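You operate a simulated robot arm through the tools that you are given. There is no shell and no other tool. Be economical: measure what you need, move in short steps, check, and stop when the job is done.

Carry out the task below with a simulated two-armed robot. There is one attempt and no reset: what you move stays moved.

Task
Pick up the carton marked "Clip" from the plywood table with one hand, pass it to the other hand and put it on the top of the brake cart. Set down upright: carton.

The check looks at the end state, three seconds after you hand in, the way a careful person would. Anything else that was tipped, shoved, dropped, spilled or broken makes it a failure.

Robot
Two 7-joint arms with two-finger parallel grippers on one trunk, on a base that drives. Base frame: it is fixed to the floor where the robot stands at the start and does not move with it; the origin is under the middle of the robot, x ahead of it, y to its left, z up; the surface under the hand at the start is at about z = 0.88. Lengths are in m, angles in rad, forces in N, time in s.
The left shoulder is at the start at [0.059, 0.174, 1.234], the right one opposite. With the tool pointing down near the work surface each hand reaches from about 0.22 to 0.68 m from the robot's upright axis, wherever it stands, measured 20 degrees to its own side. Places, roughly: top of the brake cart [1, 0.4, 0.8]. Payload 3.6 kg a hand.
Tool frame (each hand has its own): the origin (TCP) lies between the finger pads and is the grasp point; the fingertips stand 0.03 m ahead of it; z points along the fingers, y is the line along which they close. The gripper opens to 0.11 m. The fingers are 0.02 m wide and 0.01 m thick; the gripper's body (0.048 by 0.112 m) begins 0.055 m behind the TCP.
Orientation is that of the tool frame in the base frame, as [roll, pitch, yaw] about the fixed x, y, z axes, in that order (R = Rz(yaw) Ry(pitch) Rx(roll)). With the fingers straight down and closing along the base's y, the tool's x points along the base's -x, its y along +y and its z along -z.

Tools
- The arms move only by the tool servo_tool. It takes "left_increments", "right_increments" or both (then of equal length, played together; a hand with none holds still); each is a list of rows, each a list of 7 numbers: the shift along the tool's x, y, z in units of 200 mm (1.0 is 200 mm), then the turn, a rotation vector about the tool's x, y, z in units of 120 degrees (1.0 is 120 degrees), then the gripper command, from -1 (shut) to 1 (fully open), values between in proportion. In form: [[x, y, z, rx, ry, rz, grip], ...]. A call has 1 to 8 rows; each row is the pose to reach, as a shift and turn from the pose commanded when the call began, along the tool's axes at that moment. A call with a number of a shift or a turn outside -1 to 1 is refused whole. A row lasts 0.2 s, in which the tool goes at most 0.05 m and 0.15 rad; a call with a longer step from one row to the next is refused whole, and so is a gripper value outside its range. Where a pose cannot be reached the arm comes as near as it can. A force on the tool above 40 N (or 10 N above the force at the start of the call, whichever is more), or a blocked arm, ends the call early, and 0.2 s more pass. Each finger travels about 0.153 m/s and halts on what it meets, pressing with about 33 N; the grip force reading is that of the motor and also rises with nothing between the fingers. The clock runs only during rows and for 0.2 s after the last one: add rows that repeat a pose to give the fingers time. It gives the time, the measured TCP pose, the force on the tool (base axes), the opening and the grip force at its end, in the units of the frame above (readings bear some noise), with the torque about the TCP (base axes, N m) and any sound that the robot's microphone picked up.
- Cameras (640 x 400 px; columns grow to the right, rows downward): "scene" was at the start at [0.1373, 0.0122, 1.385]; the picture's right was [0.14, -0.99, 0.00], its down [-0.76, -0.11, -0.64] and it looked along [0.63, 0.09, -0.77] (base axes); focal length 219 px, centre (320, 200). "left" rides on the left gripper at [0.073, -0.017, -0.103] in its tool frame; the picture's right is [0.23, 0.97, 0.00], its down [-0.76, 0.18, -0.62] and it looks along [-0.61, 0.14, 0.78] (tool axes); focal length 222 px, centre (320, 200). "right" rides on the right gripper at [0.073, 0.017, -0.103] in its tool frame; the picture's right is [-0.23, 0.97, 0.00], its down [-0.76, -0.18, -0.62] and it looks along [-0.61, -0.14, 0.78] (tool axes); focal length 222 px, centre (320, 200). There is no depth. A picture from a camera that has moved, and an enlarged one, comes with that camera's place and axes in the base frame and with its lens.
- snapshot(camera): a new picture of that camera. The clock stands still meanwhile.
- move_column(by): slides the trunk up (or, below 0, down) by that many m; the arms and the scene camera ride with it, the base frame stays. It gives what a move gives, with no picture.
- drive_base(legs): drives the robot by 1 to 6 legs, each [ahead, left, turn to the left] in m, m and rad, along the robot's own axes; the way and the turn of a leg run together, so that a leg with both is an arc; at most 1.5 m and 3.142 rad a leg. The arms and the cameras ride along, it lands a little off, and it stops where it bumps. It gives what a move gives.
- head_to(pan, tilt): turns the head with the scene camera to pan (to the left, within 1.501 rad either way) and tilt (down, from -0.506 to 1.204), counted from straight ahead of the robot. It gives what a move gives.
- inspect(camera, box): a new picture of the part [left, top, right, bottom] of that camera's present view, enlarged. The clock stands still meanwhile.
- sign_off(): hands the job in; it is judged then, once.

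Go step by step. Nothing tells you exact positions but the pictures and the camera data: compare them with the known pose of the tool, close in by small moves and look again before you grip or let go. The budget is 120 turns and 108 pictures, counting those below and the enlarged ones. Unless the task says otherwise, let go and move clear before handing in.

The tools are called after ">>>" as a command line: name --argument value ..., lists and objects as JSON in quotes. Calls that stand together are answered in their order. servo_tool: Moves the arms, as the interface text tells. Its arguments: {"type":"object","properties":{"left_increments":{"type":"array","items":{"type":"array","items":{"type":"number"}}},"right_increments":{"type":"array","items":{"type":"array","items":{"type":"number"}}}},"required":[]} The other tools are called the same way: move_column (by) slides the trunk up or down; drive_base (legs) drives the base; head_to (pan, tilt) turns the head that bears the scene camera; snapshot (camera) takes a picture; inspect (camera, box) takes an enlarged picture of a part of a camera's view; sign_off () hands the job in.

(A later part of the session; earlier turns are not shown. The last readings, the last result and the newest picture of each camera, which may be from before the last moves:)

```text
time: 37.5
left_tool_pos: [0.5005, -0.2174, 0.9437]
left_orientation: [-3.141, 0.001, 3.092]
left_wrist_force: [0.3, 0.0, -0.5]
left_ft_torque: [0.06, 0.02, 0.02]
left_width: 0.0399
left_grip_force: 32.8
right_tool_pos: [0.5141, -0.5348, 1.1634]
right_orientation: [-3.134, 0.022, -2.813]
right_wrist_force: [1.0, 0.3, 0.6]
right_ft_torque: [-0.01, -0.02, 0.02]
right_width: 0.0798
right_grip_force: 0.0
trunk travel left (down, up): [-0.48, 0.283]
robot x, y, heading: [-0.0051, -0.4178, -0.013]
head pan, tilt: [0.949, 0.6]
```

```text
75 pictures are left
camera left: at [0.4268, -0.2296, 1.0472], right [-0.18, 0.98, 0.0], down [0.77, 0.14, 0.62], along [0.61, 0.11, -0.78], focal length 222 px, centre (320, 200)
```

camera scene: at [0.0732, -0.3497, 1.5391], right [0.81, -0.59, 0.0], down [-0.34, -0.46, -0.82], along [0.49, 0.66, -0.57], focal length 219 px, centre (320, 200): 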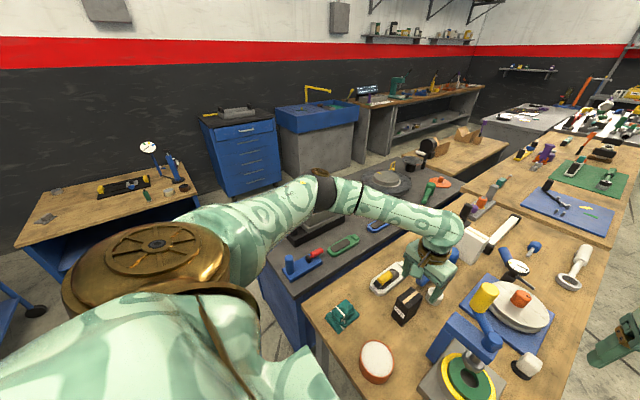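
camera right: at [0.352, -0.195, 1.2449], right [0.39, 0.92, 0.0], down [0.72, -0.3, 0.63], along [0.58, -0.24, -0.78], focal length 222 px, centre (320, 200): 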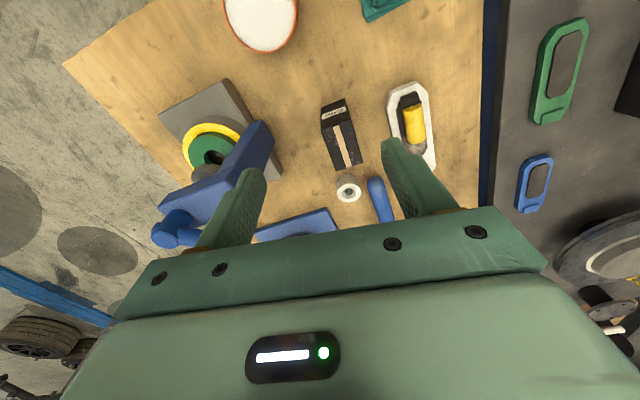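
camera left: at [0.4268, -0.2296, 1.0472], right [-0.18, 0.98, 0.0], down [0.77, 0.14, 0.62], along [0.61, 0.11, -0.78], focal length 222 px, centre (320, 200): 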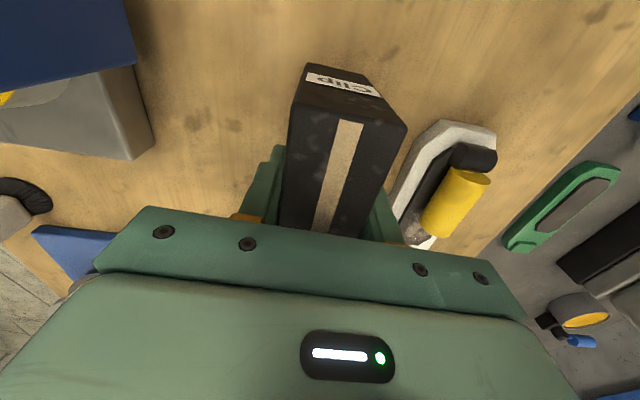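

Gripped at 0.040 m. Lifting straight up.

>>> servo_tool --left_increments '[[0, 0, -0.1, 0, 0, 0, -1], [0, 0, -0.3, 0, 0, 0, -1], [0, 0, -0.5, 0, 0, 0, -1], [0, 0, -0.75, 0, 0, 0, -1], [0, 0, -1.0, 0, 0, 0, -1], [0, 0, -1.0, 0, 0, 0, -1]]'

>>> move_column --by 0.2

>>> snapshot --camera "scene"

>>> snapshot --camera "left"

```text
time: 38.9
left_tool_pos: [0.502, -0.2161, 1.1444]
left_orientation: [3.14, -0.003, 3.091]
left_wrist_force: [-0.1, -0.8, -1.6]
left_ft_torque: [-0.04, -0.04, 0.02]
left_width: 0.0395
left_grip_force: 33.5
right_tool_pos: [0.5143, -0.5345, 1.1639]
right_orientation: [-3.133, 0.022, -2.814]
right_wrist_force: [1.1, 0.1, 0.1]
right_ft_torque: [-0.02, -0.02, 0.01]
right_width: 0.0797
right_grip_force: 0.0
trunk travel left (down, up): [-0.48, 0.283]
robot x, y, heading: [-0.0054, -0.4255, -0.011]
head pan, tilt: [0.949, 0.6]
```

```text
time: 41.1
left_tool_pos: [0.499, -0.2164, 1.3439]
left_orientation: [-3.14, 0.0, 3.09]
left_wrist_force: [0.0, -0.5, -0.4]
left_ft_torque: [-0.01, -0.02, 0.01]
left_width: 0.0396
left_grip_force: 32.7
right_tool_pos: [0.5142, -0.5355, 1.3657]
right_orientation: [-3.132, 0.024, -2.819]
right_wrist_force: [-0.2, 0.4, -0.6]
right_ft_torque: [-0.02, 0.0, 0.0]
right_width: 0.0798
right_grip_force: 0.1
trunk travel left (down, up): [-0.68, 0.083]
robot x, y, heading: [-0.01, -0.4206, -0.008]
head pan, tilt: [0.949, 0.6]
```

```text
74 pictures are left
camera scene: at [0.0582, -0.3494, 1.7396], right [0.81, -0.59, 0.0], down [-0.34, -0.46, -0.82], along [0.49, 0.66, -0.57], focal length 219 px, centre (320, 200)
```

scene: 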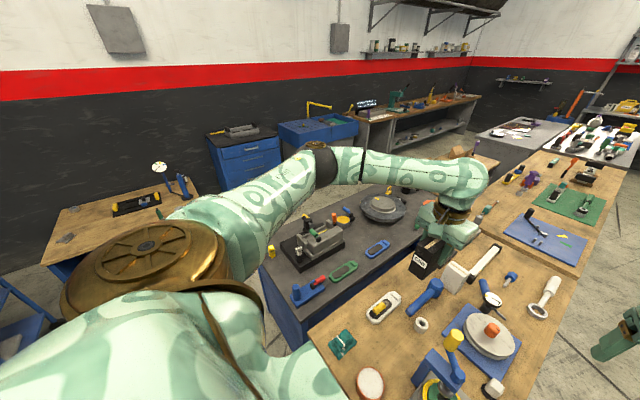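

```text
73 pictures are left
camera left: at [0.4269, -0.2291, 1.4476], right [-0.18, 0.98, 0.0], down [0.77, 0.14, 0.62], along [0.61, 0.11, -0.78], focal length 222 px, centre (320, 200)
```

left: 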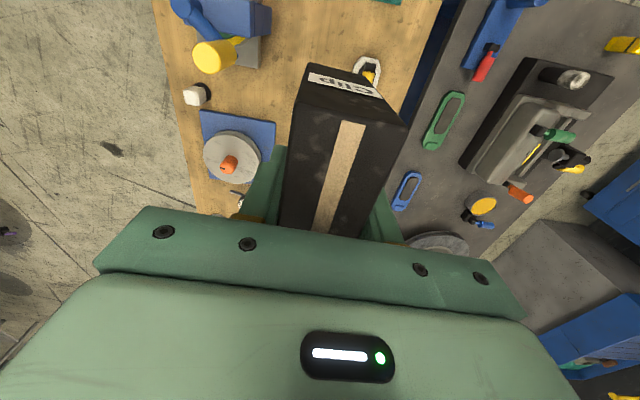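

The carton is held and clear. I'll drive left to stand before the brake cart, then look at the free spot and do the handover there.

>>> drive_base --legs '[[-0.08, 0, 0], [0, 0.9, 0]]'

>>> head_to --pan 0.0 --tilt 1.0

>>> snapshot --camera "scene"

```text
time: 46.5
left_tool_pos: [0.448, 0.6741, 1.3447]
left_orientation: [-3.141, -0.001, 3.064]
left_wrist_force: [-0.7, 0.5, -0.5]
left_ft_torque: [0.01, -0.04, -0.01]
left_width: 0.0397
left_grip_force: 33.6
right_tool_pos: [0.4564, 0.3533, 1.3646]
right_orientation: [-3.131, 0.026, -2.846]
right_wrist_force: [0.0, 1.1, -0.8]
right_ft_torque: [0.04, 0.0, 0.03]
right_width: 0.0798
right_grip_force: 0.0
trunk travel left (down, up): [-0.68, 0.083]
robot x, y, heading: [-0.0649, 0.4795, -0.04]
head pan, tilt: [0.949, 0.6]
```

```text
time: 47.7
left_tool_pos: [0.4488, 0.6745, 1.3449]
left_orientation: [3.141, 0.0, 3.066]
left_wrist_force: [0.0, -0.2, -1.2]
left_ft_torque: [0.02, -0.02, 0.02]
left_width: 0.0397
left_grip_force: 32.7
right_tool_pos: [0.4555, 0.3543, 1.3658]
right_orientation: [-3.131, 0.025, -2.845]
right_wrist_force: [0.9, 0.6, 0.4]
right_ft_torque: [0.04, -0.05, -0.01]
right_width: 0.0798
right_grip_force: 0.1
trunk travel left (down, up): [-0.68, 0.083]
robot x, y, heading: [-0.0644, 0.4829, -0.036]
head pan, tilt: [0.0, 1.0]
```

```text
72 pictures are left
camera scene: at [0.0193, 0.4797, 1.7078], right [-0.04, -1.0, 0.0], down [-0.84, 0.03, -0.54], along [0.54, -0.02, -0.84], focal length 219 px, centre (320, 200)
```

scene: 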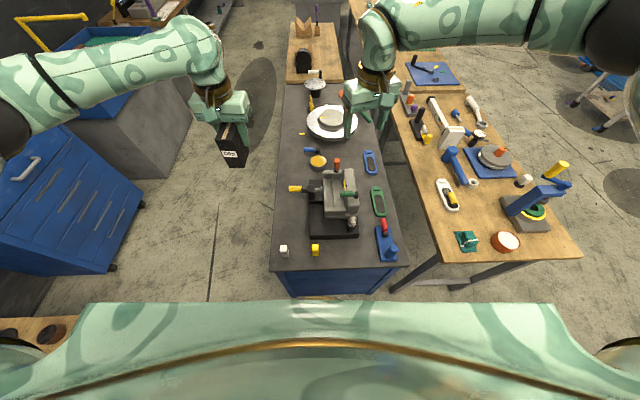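

The free spot at the cart's front edge is around (0.335, 0.345), between the yellow block and the blue tool. For the handover I'll first tilt the right hand to about 32° below horizontal.

>>> servo_tool --right_increments '[[0.003, 0.06, 0, 0, -0.067, 0, 0.6], [0.006, 0.12, 0, 0, -0.135, 0, 0.7], [0.009, 0.18, 0, 0, -0.202, 0, 0.7], [0.012, 0.25, 0, 0, -0.269, 0, 0.7], [0.015, 0.31, 0, 0, -0.336, 0, 0.7], [0.018, 0.37, 0, 0, -0.404, 0, 0.7], [0.02, 0.43, -0.03, 0, -0.471, 0, 0.7], [0.02, 0.43, -0.03, 0, -0.471, 0, 0.7]]'

>>> snapshot --camera "scene"

```text
time: 49.5
left_tool_pos: [0.4478, 0.6775, 1.3442]
left_orientation: [-3.14, 0.003, 3.065]
left_wrist_force: [-0.5, 1.2, 0.1]
left_ft_torque: [-0.05, -0.04, 0.02]
left_width: 0.0395
left_grip_force: 33.1
right_tool_pos: [0.4308, 0.467, 1.3844]
right_orientation: [-3.133, 0.944, -2.827]
right_wrist_force: [-1.0, 0.3, -0.1]
right_ft_torque: [0.04, 0.02, -0.01]
right_width: 0.0936
right_grip_force: 0.1
right hand out of reach, approached as far as the arm can: row 7, 8
trunk travel left (down, up): [-0.68, 0.083]
robot x, y, heading: [-0.065, 0.482, -0.036]
head pan, tilt: [0.0, 1.0]
```

```text
71 pictures are left
camera scene: at [0.0182, 0.4835, 1.7078], right [-0.04, -1.0, 0.0], down [-0.84, 0.03, -0.54], along [0.54, -0.02, -0.84], focal length 219 px, centre (320, 200)
```

scene: 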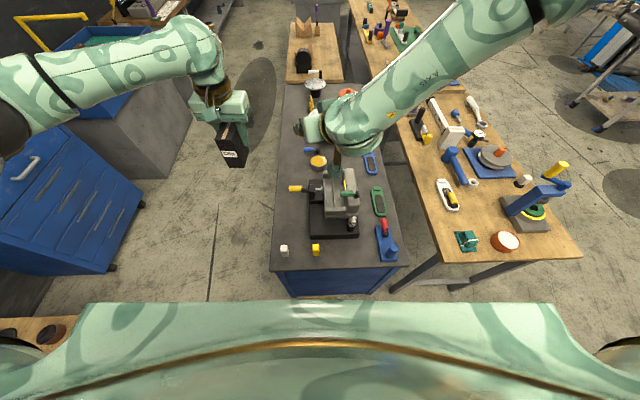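

>>> inspect --camera "scene" --box '[180, 60, 480, 240]'

>>> snapshot --camera "left"

>>> snapshot --camera "right"

```text
2.13 times, centred on (330, 150) of scene
camera zoom: at [0.0182, 0.4835, 1.7078], right [-0.04, -1.0, 0.0], down [-0.84, 0.03, -0.54], along [0.54, -0.02, -0.84], focal length 467 px, centre (299, 307)
```

zoom: 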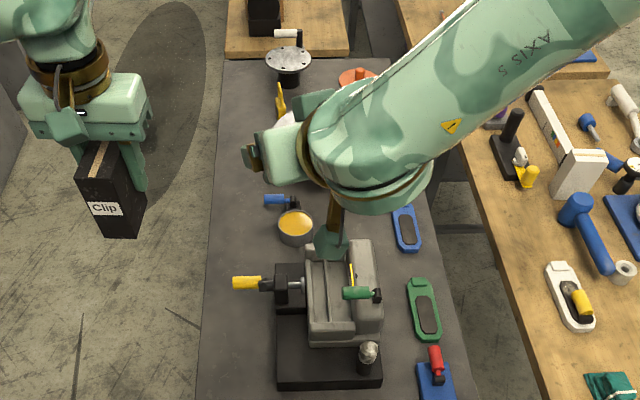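

```text
69 pictures are left
camera left: at [0.3747, 0.6663, 1.4477], right [-0.15, 0.99, 0.0], down [0.77, 0.12, 0.62], along [0.62, 0.09, -0.78], focal length 222 px, centre (320, 200)
```

left: 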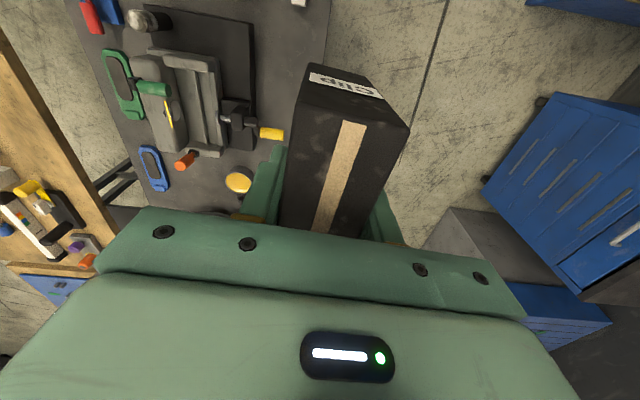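

```text
68 pictures are left
camera right: at [0.308, 0.4455, 1.3864], right [-0.17, 0.97, 0.18], down [0.0, -0.18, 0.98], along [0.99, 0.16, 0.03], focal length 222 px, centre (320, 200)
```

right: 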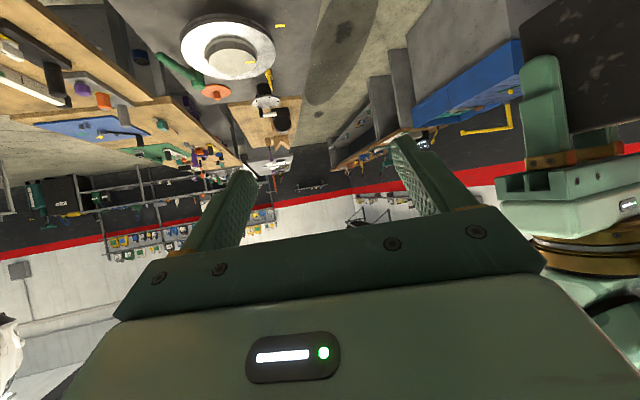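

The right hand tilted as planned, with its camera below, but reached only 36° below horizontal. I'll move it slightly outward and flatten it a little more for clearance from the left hand's camera.

>>> servo_tool --right_increments '[[-0.06, 0, 0.08, 0, -0.017, 0, 0.7], [-0.12, 0, 0.17, 0, -0.034, 0, 0.7], [-0.185, 0, 0.256, 0, -0.05, 0, 0.7], [-0.185, 0, 0.256, 0, -0.05, 0, 0.7]]'

```text
time: 50.5
left_tool_pos: [0.4484, 0.6754, 1.3447]
left_orientation: [-3.14, -0.001, 3.067]
left_wrist_force: [-0.6, 0.1, -1.2]
left_ft_torque: [0.01, -0.02, 0.06]
left_width: 0.0398
left_grip_force: 32.2
right_tool_pos: [0.4798, 0.4681, 1.3941]
right_orientation: [-3.133, 1.004, -2.835]
right_wrist_force: [0.3, -0.1, 0.6]
right_ft_torque: [0.02, -0.02, -0.01]
right_width: 0.0934
right_grip_force: 0.0
right hand out of reach, approached as far as the arm can: row 1, 2, 3, 4
trunk travel left (down, up): [-0.68, 0.083]
robot x, y, heading: [-0.0633, 0.4829, -0.04]
head pan, tilt: [0.0, 1.0]
```

Right pose is good at 1.004 pitch. The right hand holds still, and the left will raise the carton, turn it to the right hand's azimuth, and come down vertically between the open right fingers.

>>> servo_tool --left_increments '[[0, 0, -0.16, 0, 0, -0.03, -1], [0, 0, -0.33, 0, 0, -0.06, -1], [0, 0, -0.5, 0, 0, -0.09, -1], [0, 0, -0.66, 0, 0, -0.12, -1], [0, 0, -0.82, 0, 0, -0.15, -1], [0, 0, -0.975, 0, 0, -0.181, -1], [0, 0, -0.975, 0, 0, -0.181, -1]]'

```text
time: 52.1
left_tool_pos: [0.4473, 0.6752, 1.5401]
left_orientation: [-3.141, -0.001, -2.837]
left_wrist_force: [0.6, -0.3, -0.7]
left_ft_torque: [-0.01, -0.01, 0.0]
left_width: 0.0396
left_grip_force: 33.2
right_tool_pos: [0.4797, 0.4673, 1.394]
right_orientation: [-3.135, 1.005, -2.835]
right_wrist_force: [0.9, -0.9, 0.3]
right_ft_torque: [-0.05, -0.01, 0.05]
right_width: 0.0935
right_grip_force: 0.1
trunk travel left (down, up): [-0.68, 0.083]
robot x, y, heading: [-0.0577, 0.4852, -0.037]
head pan, tilt: [0.0, 1.0]
```

>>> servo_tool --left_increments '[[-0.005, -0.2, 0, 0, 0, 0, -1], [-0.01, -0.4, 0, 0, 0, 0, -1], [-0.015, -0.6, 0, 0, 0, 0, -1], [-0.02, -0.8, 0, 0, 0, 0, -1], [-0.025, -1.0, 0, 0, 0, 0, -1], [-0.025, -1.0, 0, 0, 0, 0, -1]]'

>>> snapshot --camera "scene"

>>> snapshot --camera "right"

>>> snapshot --camera "left"

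```text
time: 53.5
left_tool_pos: [0.5058, 0.5106, 1.5412]
left_orientation: [-3.14, 0.001, -2.839]
left_wrist_force: [-0.2, 0.1, -0.6]
left_ft_torque: [-0.06, -0.02, 0.02]
left_width: 0.0396
left_grip_force: 33.3
left hand out of reach, approached as far as the arm can: row 5, 6
right_tool_pos: [0.4808, 0.4696, 1.3929]
right_orientation: [-3.132, 1.003, -2.831]
right_wrist_force: [0.6, 0.7, -0.2]
right_ft_torque: [-0.01, -0.01, -0.04]
right_width: 0.0933
right_grip_force: 0.0
trunk travel left (down, up): [-0.68, 0.083]
robot x, y, heading: [-0.0673, 0.4813, -0.037]
head pan, tilt: [0.0, 1.0]
```

```text
67 pictures are left
camera scene: at [0.0193, 0.4836, 1.7077], right [-0.04, -1.0, 0.0], down [-0.84, 0.03, -0.54], along [0.54, -0.02, -0.84], focal length 219 px, centre (320, 200)
```

scene: 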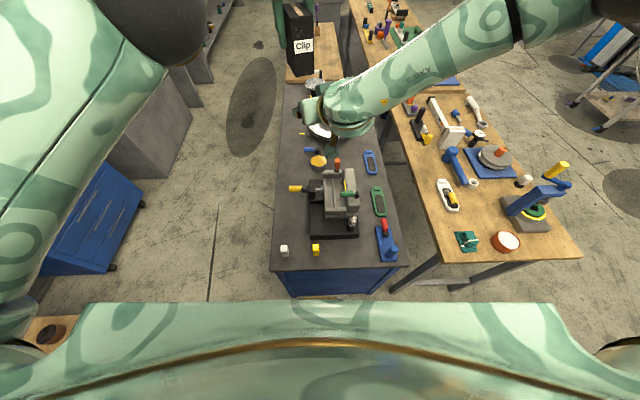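

```text
66 pictures are left
camera right: at [0.3565, 0.4496, 1.3889], right [-0.17, 0.97, 0.19], down [-0.06, -0.2, 0.98], along [0.98, 0.16, 0.09], focal length 222 px, centre (320, 200)
```

right: 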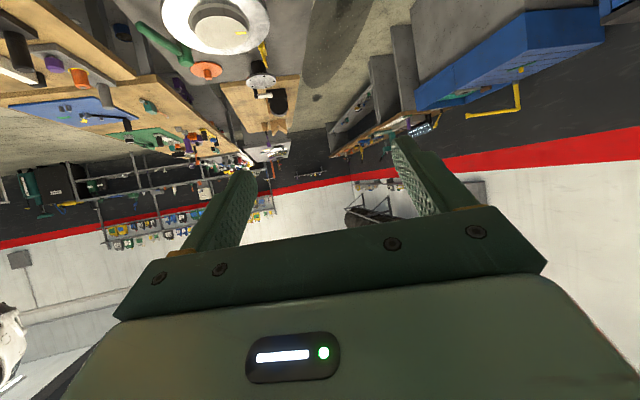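

```text
65 pictures are left
camera left: at [0.4421, 0.4727, 1.6442], right [-0.51, 0.86, 0.0], down [0.67, 0.4, 0.62], along [0.54, 0.32, -0.78], focal length 222 px, centre (320, 200)
```

left: 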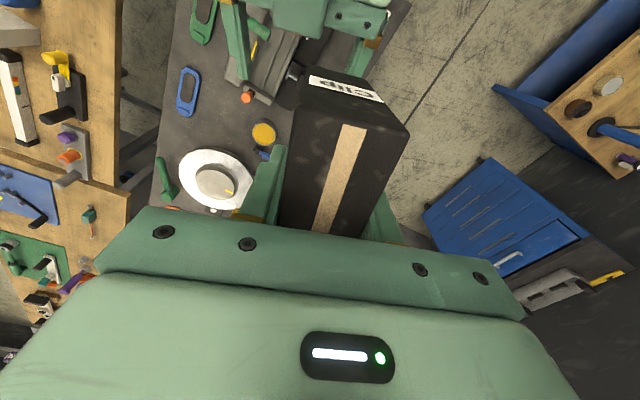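

The left hand is at its inner reach limit at this height. I'll lower the right hand by 0.15 m and shift it slightly left, so the meeting point sits lower where both arms reach better.

>>> servo_tool --right_increments '[[0.15, 0.02, 0.107, 0, 0, 0, 0.7], [0.3, 0.05, 0.214, 0, 0, 0, 0.7], [0.46, 0.07, 0.321, 0, 0, 0, 0.7], [0.615, 0.095, 0.428, 0, 0, 0, 0.7], [0.615, 0.095, 0.428, 0, 0, 0, 0.7]]' --left_increments '[[0, 0, 0.05, 0, 0, 0, -1], [0, 0, 0.1, 0, 0, 0, -1], [0, 0, 0.2, 0, 0, 0, -1], [0, 0, 0.3, 0, 0, 0, -1], [0, 0, 0.3, 0, 0, 0, -1]]'

```text
time: 54.7
left_tool_pos: [0.5168, 0.5039, 1.4817]
left_orientation: [3.141, -0.001, -2.84]
left_wrist_force: [-0.2, -0.1, -2.1]
left_ft_torque: [-0.03, -0.02, 0.0]
left_width: 0.0395
left_grip_force: 32.9
left hand out of reach, approached as far as the arm can: row 3, 4, 5
right_tool_pos: [0.477, 0.496, 1.3411]
right_orientation: [-3.104, 0.986, -2.837]
right_wrist_force: [-0.1, 1.1, -0.6]
right_ft_torque: [0.01, 0.0, -0.05]
right_width: 0.0935
right_grip_force: 0.0
right hand out of reach, approached as far as the arm can: row 1, 2, 3, 4, 5
trunk travel left (down, up): [-0.68, 0.083]
robot x, y, heading: [-0.0588, 0.4813, -0.042]
head pan, tilt: [0.0, 1.0]
```

The hands are now nearly lined up, with the left TCP about 0.1 m above where it should meet the right. Checking visually.

>>> snapshot --camera "left"

>>> snapshot --camera "right"

>>> head_to --pan 0.05 --tilt 0.6

>>> snapshot --camera "scene"

```text
64 pictures are left
camera left: at [0.4526, 0.4656, 1.5857], right [-0.51, 0.86, 0.0], down [0.67, 0.4, 0.62], along [0.54, 0.32, -0.78], focal length 222 px, centre (320, 200)
```

left: 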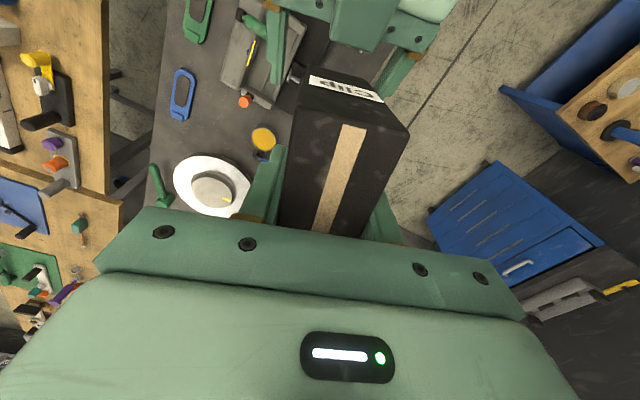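

```text
63 pictures are left
camera right: at [0.3529, 0.478, 1.3389], right [-0.14, 0.97, 0.17], down [-0.05, -0.18, 0.98], along [0.99, 0.13, 0.08], focal length 222 px, centre (320, 200)
```

right: 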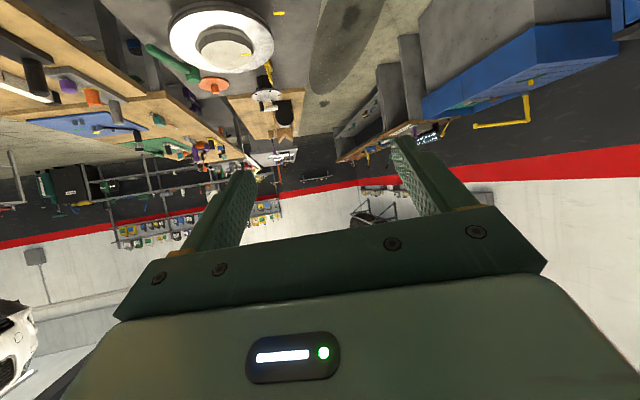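

```text
time: 55.6
left_tool_pos: [0.5171, 0.5019, 1.4818]
left_orientation: [-3.14, -0.004, -2.838]
left_wrist_force: [-0.8, -0.2, -0.3]
left_ft_torque: [0.03, 0.01, -0.04]
left_width: 0.0396
left_grip_force: 32.9
right_tool_pos: [0.4776, 0.4942, 1.3412]
right_orientation: [-3.107, 0.987, -2.839]
right_wrist_force: [0.1, -0.3, 0.0]
right_ft_torque: [-0.03, -0.02, -0.04]
right_width: 0.0934
right_grip_force: 0.0
trunk travel left (down, up): [-0.68, 0.083]
robot x, y, heading: [-0.0622, 0.4823, -0.043]
head pan, tilt: [0.051, 0.6]
```

```text
62 pictures are left
camera scene: at [0.038, 0.4829, 1.7397], right [0.01, -1.0, 0.0], down [-0.57, -0.01, -0.82], along [0.82, 0.01, -0.57], focal length 219 px, centre (320, 200)
```

scene: 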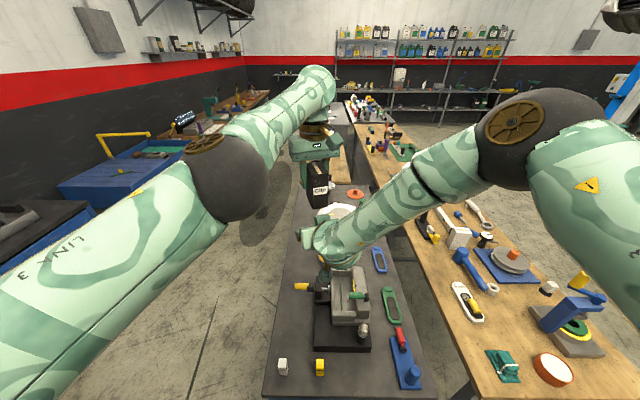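

Alignment is within about 5 mm. I'll lower the carton most of the way between the right fingers with a small correction.

>>> servo_tool --left_increments '[[0.02, 0.022, 0.05, 0, 0, 0, -1], [0.02, 0.022, 0.15, 0, 0, 0, -1], [0.02, 0.022, 0.25, 0, 0, 0, -1], [0.02, 0.022, 0.33, 0, 0, 0, -1], [0.02, 0.022, 0.33, 0, 0, 0, -1]]'

>>> snapshot --camera "left"

>>> snapshot --camera "right"

>>> inspect --camera "scene" --box '[260, 110, 420, 270]'

```text
time: 56.8
left_tool_pos: [0.5237, 0.4992, 1.4158]
left_orientation: [3.139, -0.003, -2.839]
left_wrist_force: [0.3, 0.3, 0.1]
left_ft_torque: [0.02, -0.02, 0.02]
left_width: 0.0393
left_grip_force: 32.3
left hand out of reach, approached as far as the arm can: row 1, 2, 3, 4, 5
right_tool_pos: [0.4769, 0.4929, 1.342]
right_orientation: [-3.106, 0.985, -2.84]
right_wrist_force: [0.0, -0.5, 0.2]
right_ft_torque: [0.0, 0.0, 0.02]
right_width: 0.0937
right_grip_force: 0.0
trunk travel left (down, up): [-0.68, 0.083]
robot x, y, heading: [-0.062, 0.4801, -0.033]
head pan, tilt: [0.051, 0.6]
```

```text
61 pictures are left
camera left: at [0.4602, 0.4618, 1.5203], right [-0.51, 0.86, 0.0], down [0.67, 0.4, 0.62], along [0.54, 0.32, -0.78], focal length 222 px, centre (320, 200)
```

left: 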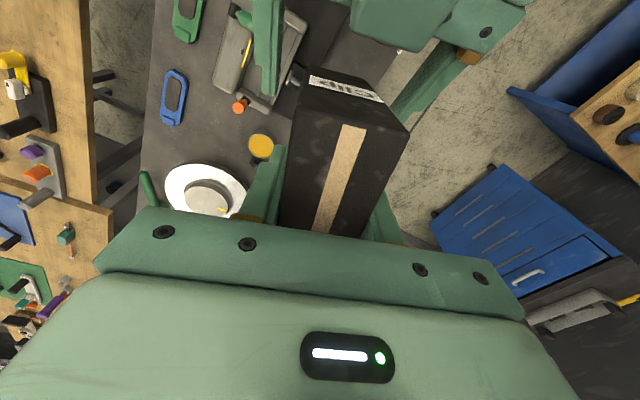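

```text
60 pictures are left
camera right: at [0.3529, 0.4766, 1.339], right [-0.14, 0.97, 0.17], down [-0.05, -0.18, 0.98], along [0.99, 0.13, 0.08], focal length 222 px, centre (320, 200)
```

right: 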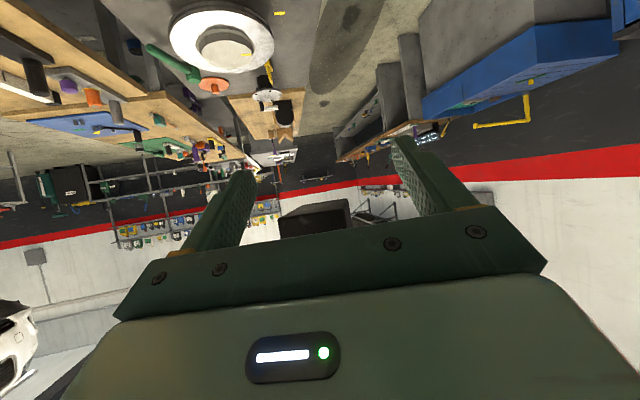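

```text
2.50 times, centred on (340, 190) of scene
camera zoom: at [0.038, 0.4831, 1.7398], right [0.01, -1.0, 0.0], down [-0.57, -0.01, -0.82], along [0.82, 0.01, -0.57], focal length 547 px, centre (270, 225)
```

zoom: 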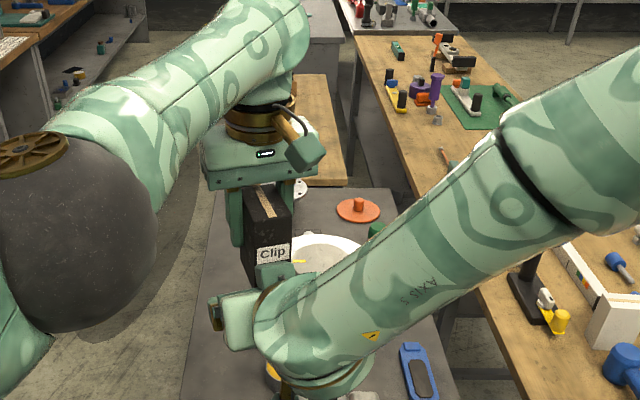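

The carton is between the right fingers and the left arm is near its limit, so I'll bring the right hand up and forward the last 3 cm.

>>> servo_tool --right_increments '[[-0.03, -0.04, 0.03, -0.017, 0, 0, 0.7], [-0.09, -0.04, 0.0, -0.017, 0, 0, 0.7], [-0.149, -0.04, -0.036, -0.017, 0, 0, 0.7], [-0.149, -0.04, -0.036, -0.017, 0, 0, 0.7]]'

>>> snapshot --camera "left"

>>> snapshot --camera "right"

>>> inspect --camera "scene" --box '[260, 110, 420, 270]'

```text
time: 57.8
left_tool_pos: [0.5242, 0.4984, 1.4181]
left_orientation: [3.14, -0.002, -2.84]
left_wrist_force: [-0.8, -0.3, -0.9]
left_ft_torque: [0.05, 0.02, -0.02]
left_width: 0.0395
left_grip_force: 33.4
right_tool_pos: [0.4861, 0.4895, 1.3733]
right_orientation: [3.139, 0.988, -2.842]
right_wrist_force: [0.1, -0.4, 0.3]
right_ft_torque: [0.03, 0.0, 0.04]
right_width: 0.0937
right_grip_force: 0.1
right hand out of reach, approached as far as the arm can: row 1
trunk travel left (down, up): [-0.68, 0.083]
robot x, y, heading: [-0.0614, 0.4815, -0.036]
head pan, tilt: [0.051, 0.6]
```

```text
58 pictures are left
camera left: at [0.4609, 0.4605, 1.5201], right [-0.51, 0.86, 0.0], down [0.68, 0.4, 0.62], along [0.54, 0.32, -0.78], focal length 222 px, centre (320, 200)
```

left: 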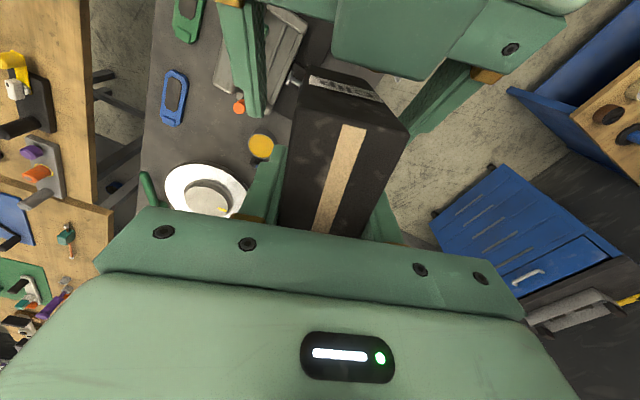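

```text
57 pictures are left
camera right: at [0.362, 0.4696, 1.3694], right [-0.17, 0.97, 0.19], down [-0.04, -0.2, 0.98], along [0.98, 0.16, 0.07], focal length 222 px, centre (320, 200)
```

right: 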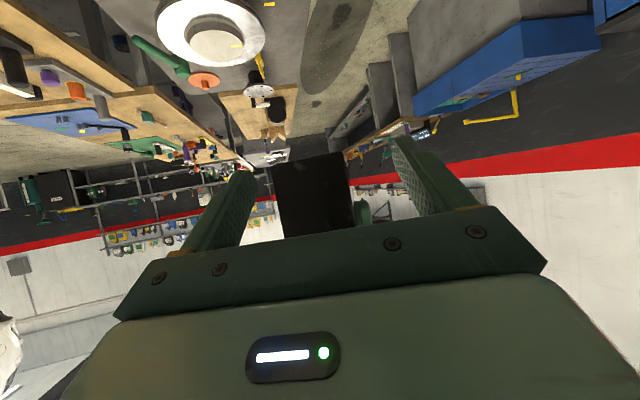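

```text
2.50 times, centred on (340, 190) of scene
camera zoom: at [0.0388, 0.4816, 1.7397], right [0.01, -1.0, 0.0], down [-0.57, -0.01, -0.82], along [0.82, 0.01, -0.57], focal length 547 px, centre (270, 225)
```

zoom: 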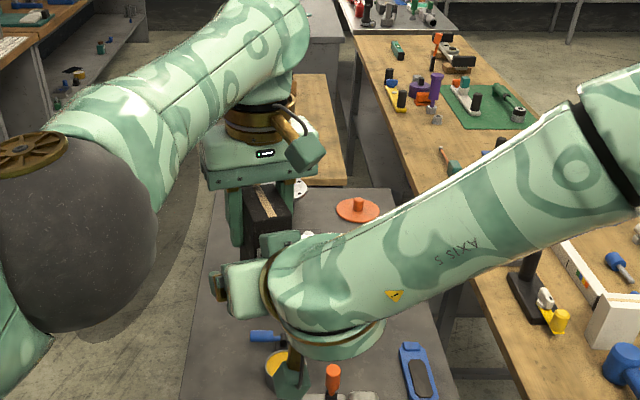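

Well seated. I'll make a 3 mm final correction, then close the right gripper on the carton's lower half.

>>> servo_tool --right_increments '[[-0.011, -0.015, 0.0165, 0, 0, 0, 0.7], [-0.011, -0.015, 0.0165, 0, 0, 0, 0.2], [-0.011, -0.015, 0.0165, 0, 0, 0, -0.2], [-0.011, -0.015, 0.0165, 0, 0, 0, -1], [-0.011, -0.015, 0.0165, 0, 0, 0, -1], [-0.011, -0.015, 0.0165, 0, 0, 0, -1]]'

>>> snapshot --camera "right"

>>> snapshot --camera "left"

```text
time: 59.2
left_tool_pos: [0.5241, 0.5, 1.4167]
left_orientation: [3.141, -0.003, -2.839]
left_wrist_force: [-3.2, 5.2, 1.0]
left_ft_torque: [0.14, 0.02, -0.35]
left_width: 0.0394
left_grip_force: 32.9
right_tool_pos: [0.4898, 0.4898, 1.3709]
right_orientation: [-3.141, 0.985, -2.842]
right_wrist_force: [4.5, -4.5, 0.0]
right_ft_torque: [0.1, 0.18, 0.12]
right_width: 0.0395
right_grip_force: 32.8
trunk travel left (down, up): [-0.68, 0.083]
robot x, y, heading: [-0.0676, 0.4829, -0.04]
head pan, tilt: [0.051, 0.6]
```

```text
55 pictures are left
camera right: at [0.3661, 0.4695, 1.3699], right [-0.17, 0.97, 0.19], down [-0.04, -0.2, 0.98], along [0.98, 0.16, 0.07], focal length 222 px, centre (320, 200)
```

right: 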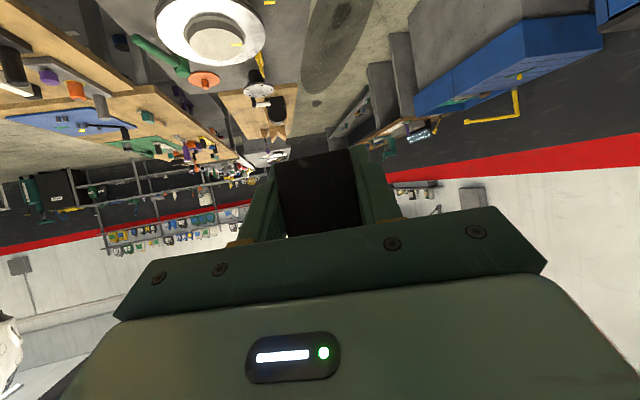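

```text
54 pictures are left
camera left: at [0.4603, 0.4623, 1.5204], right [-0.51, 0.86, 0.0], down [0.68, 0.4, 0.62], along [0.54, 0.32, -0.78], focal length 222 px, centre (320, 200)
```

left: 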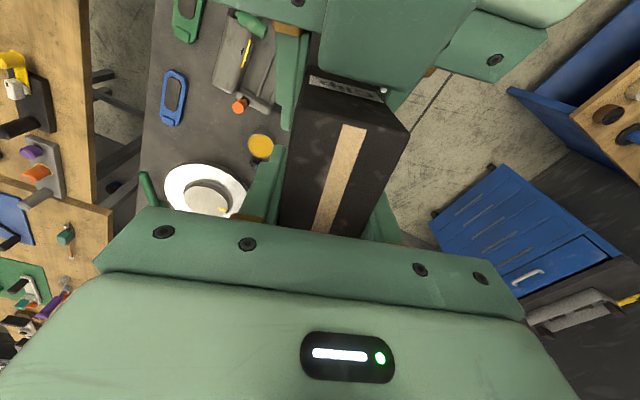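

Both hands grip at 0.0395 m. Opening the left and withdrawing it straight up.

>>> servo_tool --left_increments '[[0, 0, 0, 0, 0, 0, -0.1], [0, 0, 0, 0, 0, 0, 0.3], [0, 0, 0, 0, 0, 0, 0.3], [0, 0, -0.1, 0, 0, 0, 0.3], [0, 0, -0.25, 0, 0, 0, 0.3], [0, 0, -0.4, 0, 0, 0, 0.3], [0, 0, -0.55, 0, 0, 0, 0.3]]'

>>> snapshot --camera "left"

>>> snapshot --camera "right"

```text
time: 60.8
left_tool_pos: [0.521, 0.5176, 1.4969]
left_orientation: [-3.141, 0.002, -2.838]
left_wrist_force: [0.7, -0.6, 0.3]
left_ft_torque: [-0.01, 0.01, -0.01]
left_width: 0.0714
left_grip_force: 0.1
left hand out of reach, approached as far as the arm can: row 5, 6, 7
right_tool_pos: [0.4885, 0.4896, 1.3736]
right_orientation: [3.141, 0.986, -2.841]
right_wrist_force: [-0.2, 0.2, -0.1]
right_ft_torque: [0.02, 0.04, 0.0]
right_width: 0.0394
right_grip_force: 32.8
trunk travel left (down, up): [-0.68, 0.083]
robot x, y, heading: [-0.067, 0.4833, -0.04]
head pan, tilt: [0.051, 0.6]
```

```text
53 pictures are left
camera left: at [0.4577, 0.4789, 1.5999], right [-0.51, 0.86, 0.0], down [0.67, 0.4, 0.62], along [0.54, 0.32, -0.78], focal length 222 px, centre (320, 200)
```

left: 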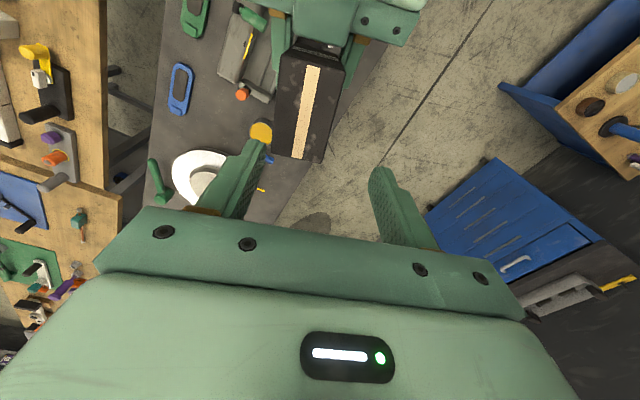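

```text
52 pictures are left
camera right: at [0.3661, 0.4698, 1.3698], right [-0.17, 0.97, 0.19], down [-0.04, -0.2, 0.98], along [0.98, 0.16, 0.07], focal length 222 px, centre (320, 200)
```

right: 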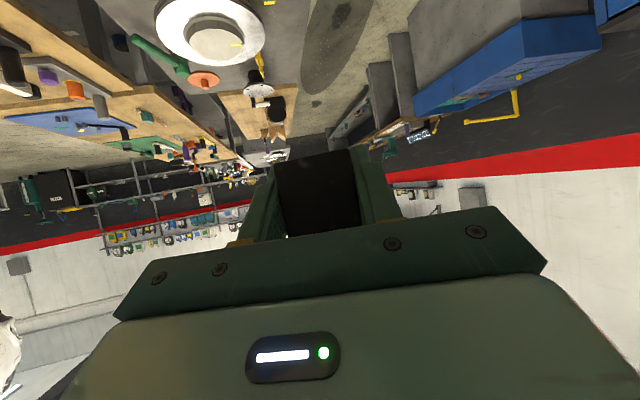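

The carton is now in the right hand alone. I'll move the left hand well aside, back up and turn so the carton is square to the cart's front edge.

>>> servo_tool --left_increments '[[0, 0.2, 0, 0, 0, 0, 0.3], [0, 0.4, 0, 0, 0, 0, 0.3], [0, 0.6, 0, 0, 0, 0, 0], [0, 0.8, 0, 0, 0, 0, 0], [0, 1.0, 0, 0, 0, 0, 0], [0, 1.0, 0, 0, 0, 0, 0]]'

>>> drive_base --legs '[[-0.154, 0.013, 0], [0, 0, -0.3]]'

>>> head_to --pan 0.3 --tilt 0.9

>>> snapshot --camera "scene"

```text
time: 62.2
left_tool_pos: [0.4605, 0.7084, 1.4963]
left_orientation: [-3.141, 0.0, -2.839]
left_wrist_force: [0.5, -0.2, -0.7]
left_ft_torque: [0.02, 0.01, -0.03]
left_width: 0.0548
left_grip_force: 0.0
right_tool_pos: [0.4901, 0.4889, 1.3722]
right_orientation: [3.139, 0.986, -2.842]
right_wrist_force: [0.4, -0.2, 0.0]
right_ft_torque: [-0.03, 0.02, 0.0]
right_width: 0.0394
right_grip_force: 32.8
trunk travel left (down, up): [-0.68, 0.083]
robot x, y, heading: [-0.0642, 0.4821, -0.037]
head pan, tilt: [0.051, 0.6]
```

```text
time: 64.5
left_tool_pos: [0.3525, 0.5632, 1.4949]
left_orientation: [-3.141, -0.001, -3.141]
left_wrist_force: [0.4, -0.3, -0.1]
left_ft_torque: [0.04, -0.03, 0.03]
left_width: 0.0548
left_grip_force: 0.0
right_tool_pos: [0.316, 0.3468, 1.3724]
right_orientation: [3.14, 0.988, -3.14]
right_wrist_force: [0.9, 0.0, -1.4]
right_ft_torque: [-0.01, 0.0, -0.01]
right_width: 0.0394
right_grip_force: 33.5
trunk travel left (down, up): [-0.68, 0.083]
robot x, y, heading: [-0.2163, 0.5004, -0.335]
head pan, tilt: [0.051, 0.6]
```

```text
time: 65.3
left_tool_pos: [0.352, 0.5618, 1.4963]
left_orientation: [-3.141, 0.0, 3.141]
left_wrist_force: [0.5, 0.3, -0.2]
left_ft_torque: [-0.01, 0.03, 0.02]
left_width: 0.055
left_grip_force: 0.0
right_tool_pos: [0.314, 0.3465, 1.3727]
right_orientation: [3.141, 0.986, -3.14]
right_wrist_force: [0.7, 1.0, -0.1]
right_ft_torque: [0.0, 0.01, 0.0]
right_width: 0.0396
right_grip_force: 32.8
trunk travel left (down, up): [-0.68, 0.083]
robot x, y, heading: [-0.2171, 0.5004, -0.338]
head pan, tilt: [0.3, 0.901]
```

```text
51 pictures are left
camera scene: at [-0.1279, 0.4943, 1.715], right [-0.04, -1.0, 0.0], down [-0.78, 0.03, -0.62], along [0.62, -0.02, -0.78], focal length 219 px, centre (320, 200)
```

scene: 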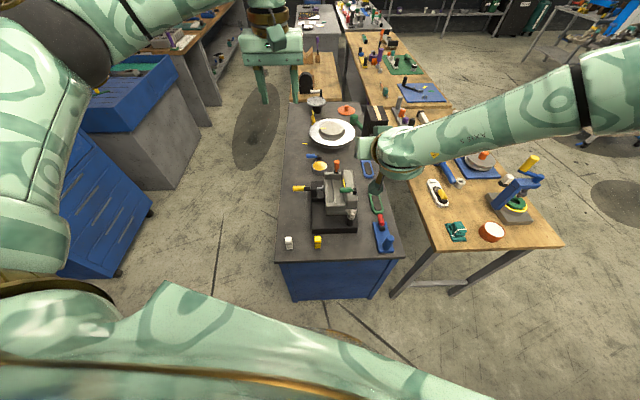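

Now the hand is square to the cart, directly above the free spot. I'll move the left hand further out and enlarge the spot to measure it.

>>> servo_tool --left_increments '[[0, 0.2, 0, 0, 0, 0, 0], [0, 0.4, 0, 0, 0, 0, 0], [0, 0.6, 0, 0, 0, 0, 0], [0, 0.8, 0, 0, 0, 0, 0], [0, 1.0, 0, 0, 0, 0, 0], [0, 1.0, 0, 0, 0, 0, 0]]'

>>> inspect --camera "scene" --box '[270, 160, 410, 270]'

>>> snapshot --camera "right"

```text
time: 66.7
left_tool_pos: [0.3495, 0.7628, 1.4953]
left_orientation: [3.14, 0.0, -3.139]
left_wrist_force: [-0.9, 0.0, -0.1]
left_ft_torque: [0.02, -0.02, 0.04]
left_width: 0.055
left_grip_force: 0.1
right_tool_pos: [0.316, 0.3433, 1.3726]
right_orientation: [3.139, 0.986, -3.14]
right_wrist_force: [-1.0, -1.1, -1.0]
right_ft_torque: [0.01, 0.0, 0.02]
right_width: 0.0394
right_grip_force: 33.2
trunk travel left (down, up): [-0.68, 0.083]
robot x, y, heading: [-0.2113, 0.5002, -0.339]
head pan, tilt: [0.3, 0.901]
```

```text
3.64 times, centred on (340, 215) of scene
camera zoom: at [-0.1278, 0.4935, 1.7149], right [-0.04, -1.0, 0.0], down [-0.78, 0.03, -0.62], along [0.62, -0.02, -0.78], focal length 796 px, centre (247, 146)
```

zoom: 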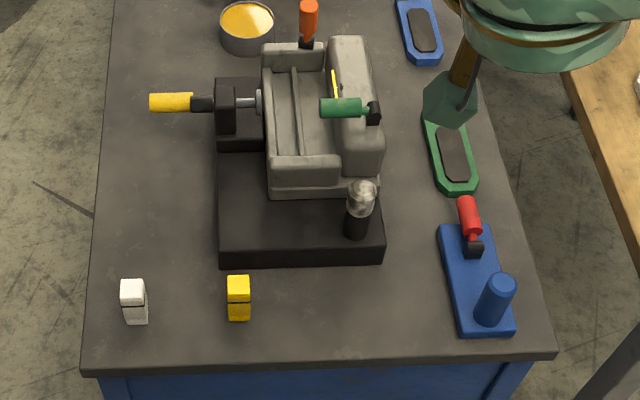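

```text
49 pictures are left
camera right: at [0.1905, 0.3618, 1.3697], right [0.12, 0.97, 0.19], down [-0.1, -0.18, 0.98], along [0.99, -0.14, 0.07], focal length 222 px, centre (320, 200)
```

right: 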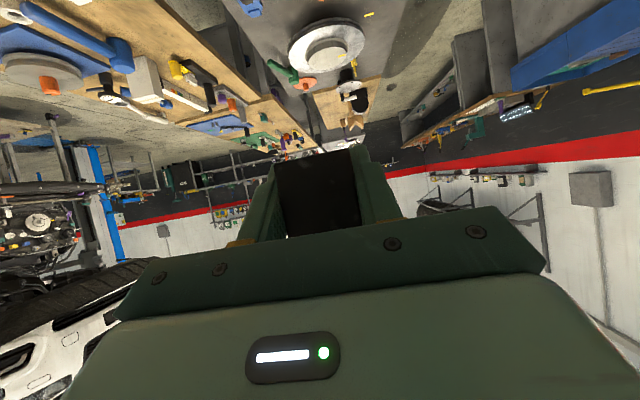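

The gap runs x ≈ 0.27–0.395 and y ≈ 0.24–0.47, and the carton would stand at about (0.34, 0.345), which fits. Lowering the trunk 0.4 m, then checking.

>>> move_column --by -0.4

>>> snapshot --camera "scene"

>>> snapshot --camera "right"

>>> snapshot --camera "left"

```text
time: 70.6
left_tool_pos: [0.3491, 0.7638, 1.0954]
left_orientation: [3.141, 0.0, -3.141]
left_wrist_force: [0.4, -0.5, 0.3]
left_ft_torque: [0.0, 0.01, 0.02]
left_width: 0.0549
left_grip_force: 0.1
right_tool_pos: [0.3243, 0.3424, 0.938]
right_orientation: [3.102, 0.92, 3.112]
right_wrist_force: [-0.6, -0.3, -1.0]
right_ft_torque: [0.02, 0.04, 0.03]
right_width: 0.0395
right_grip_force: 32.9
trunk travel left (down, up): [-0.28, 0.483]
robot x, y, heading: [-0.2132, 0.4973, -0.337]
head pan, tilt: [0.3, 0.901]
```

```text
48 pictures are left
camera scene: at [-0.0565, 0.4696, 1.312], right [-0.04, -1.0, 0.0], down [-0.78, 0.03, -0.62], along [0.62, -0.02, -0.78], focal length 219 px, centre (320, 200)
```

scene: 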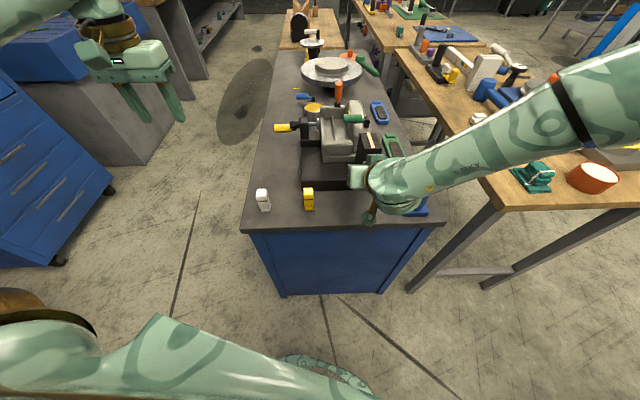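

```text
47 pictures are left
camera right: at [0.1996, 0.3594, 0.9437], right [0.14, 0.97, 0.2], down [-0.03, -0.2, 0.98], along [0.99, -0.14, 0.01], focal length 222 px, centre (320, 200)
```

right: 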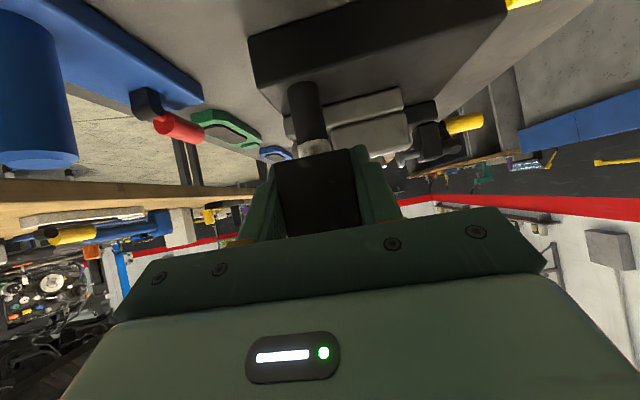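

```text
46 pictures are left
camera left: at [0.2784, 0.7459, 1.1992], right [-0.23, 0.97, 0.0], down [0.76, 0.18, 0.62], along [0.61, 0.14, -0.78], focal length 222 px, centre (320, 200)
```

left: 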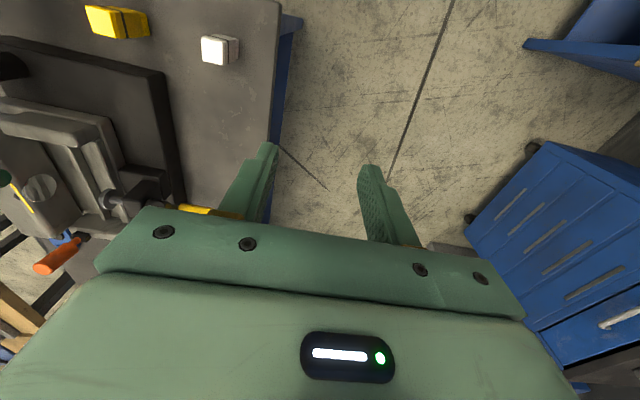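

The right hand ended 3.5 cm lower than expected and tilted by about 0.07 rad, so the right arm may be touching something. I'll look at the elbow.

>>> head_to --pan -0.5 --tilt 0.6

>>> snapshot --camera "scene"

```text
time: 71.7
left_tool_pos: [0.3509, 0.7629, 1.0957]
left_orientation: [-3.141, -0.001, -3.141]
left_wrist_force: [-0.5, -0.3, 0.0]
left_ft_torque: [0.02, -0.01, 0.0]
left_width: 0.055
left_grip_force: 0.1
right_tool_pos: [0.3243, 0.3427, 0.938]
right_orientation: [3.103, 0.92, 3.112]
right_wrist_force: [0.2, 0.5, -0.9]
right_ft_torque: [-0.04, 0.02, 0.02]
right_width: 0.0396
right_grip_force: 33.2
trunk travel left (down, up): [-0.28, 0.483]
robot x, y, heading: [-0.2121, 0.4994, -0.336]
head pan, tilt: [-0.499, 0.6]
```

```text
45 pictures are left
camera scene: at [-0.0724, 0.4068, 1.3366], right [-0.74, -0.67, 0.0], down [-0.38, 0.42, -0.82], along [0.55, -0.61, -0.57], focal length 219 px, centre (320, 200)
```

scene: 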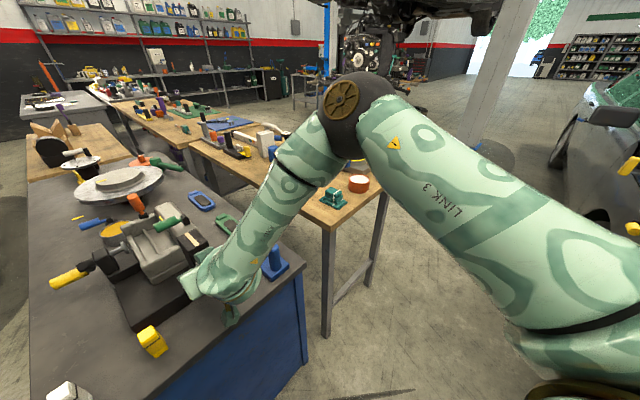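

The arm isn't touching anything. It re-solved near a joint limit as the trunk moved. I'll try to restore the carton's upright orientation (pitch 0.986) here, above the cart.

>>> servo_tool --right_increments '[[0.018, 0, -0.024, 0.0035, -0.016, -0.004, -1], [0.036, 0, -0.048, 0.007, -0.0315, -0.0087, -1], [0.036, 0, -0.048, 0.007, -0.0315, -0.0087, -1]]'

```text
time: 72.5
left_tool_pos: [0.35, 0.763, 1.0953]
left_orientation: [3.142, 0.0, -3.14]
left_wrist_force: [0.4, 0.1, 0.7]
left_ft_torque: [0.0, 0.0, 0.02]
left_width: 0.055
left_grip_force: 0.1
right_tool_pos: [0.3241, 0.3571, 0.9511]
right_orientation: [-3.131, 0.976, 3.14]
right_wrist_force: [0.2, -0.1, -0.8]
right_ft_torque: [0.01, 0.02, 0.0]
right_width: 0.0395
right_grip_force: 32.6
right hand out of reach, approached as far as the arm can: row 1, 2, 3
trunk travel left (down, up): [-0.28, 0.483]
robot x, y, heading: [-0.2186, 0.4989, -0.341]
head pan, tilt: [-0.499, 0.6]
```

Nearly upright again, to about 0.01 rad. To get away from the joint limit I'll back the base up 6 cm and extend the arm the same amount.

>>> drive_base --legs '[[-0.0565, -0.02, 0]]'

```text
time: 73.5
left_tool_pos: [0.2896, 0.7639, 1.0965]
left_orientation: [3.141, 0.001, -3.139]
left_wrist_force: [-0.3, 1.0, -0.7]
left_ft_torque: [-0.04, -0.06, -0.02]
left_width: 0.0549
left_grip_force: 0.0
right_tool_pos: [0.2634, 0.3561, 0.9521]
right_orientation: [-3.131, 0.976, 3.141]
right_wrist_force: [-1.2, -0.3, -1.2]
right_ft_torque: [0.05, -0.03, 0.03]
right_width: 0.0396
right_grip_force: 33.5
trunk travel left (down, up): [-0.28, 0.483]
robot x, y, heading: [-0.2751, 0.5016, -0.335]
head pan, tilt: [-0.499, 0.6]
```

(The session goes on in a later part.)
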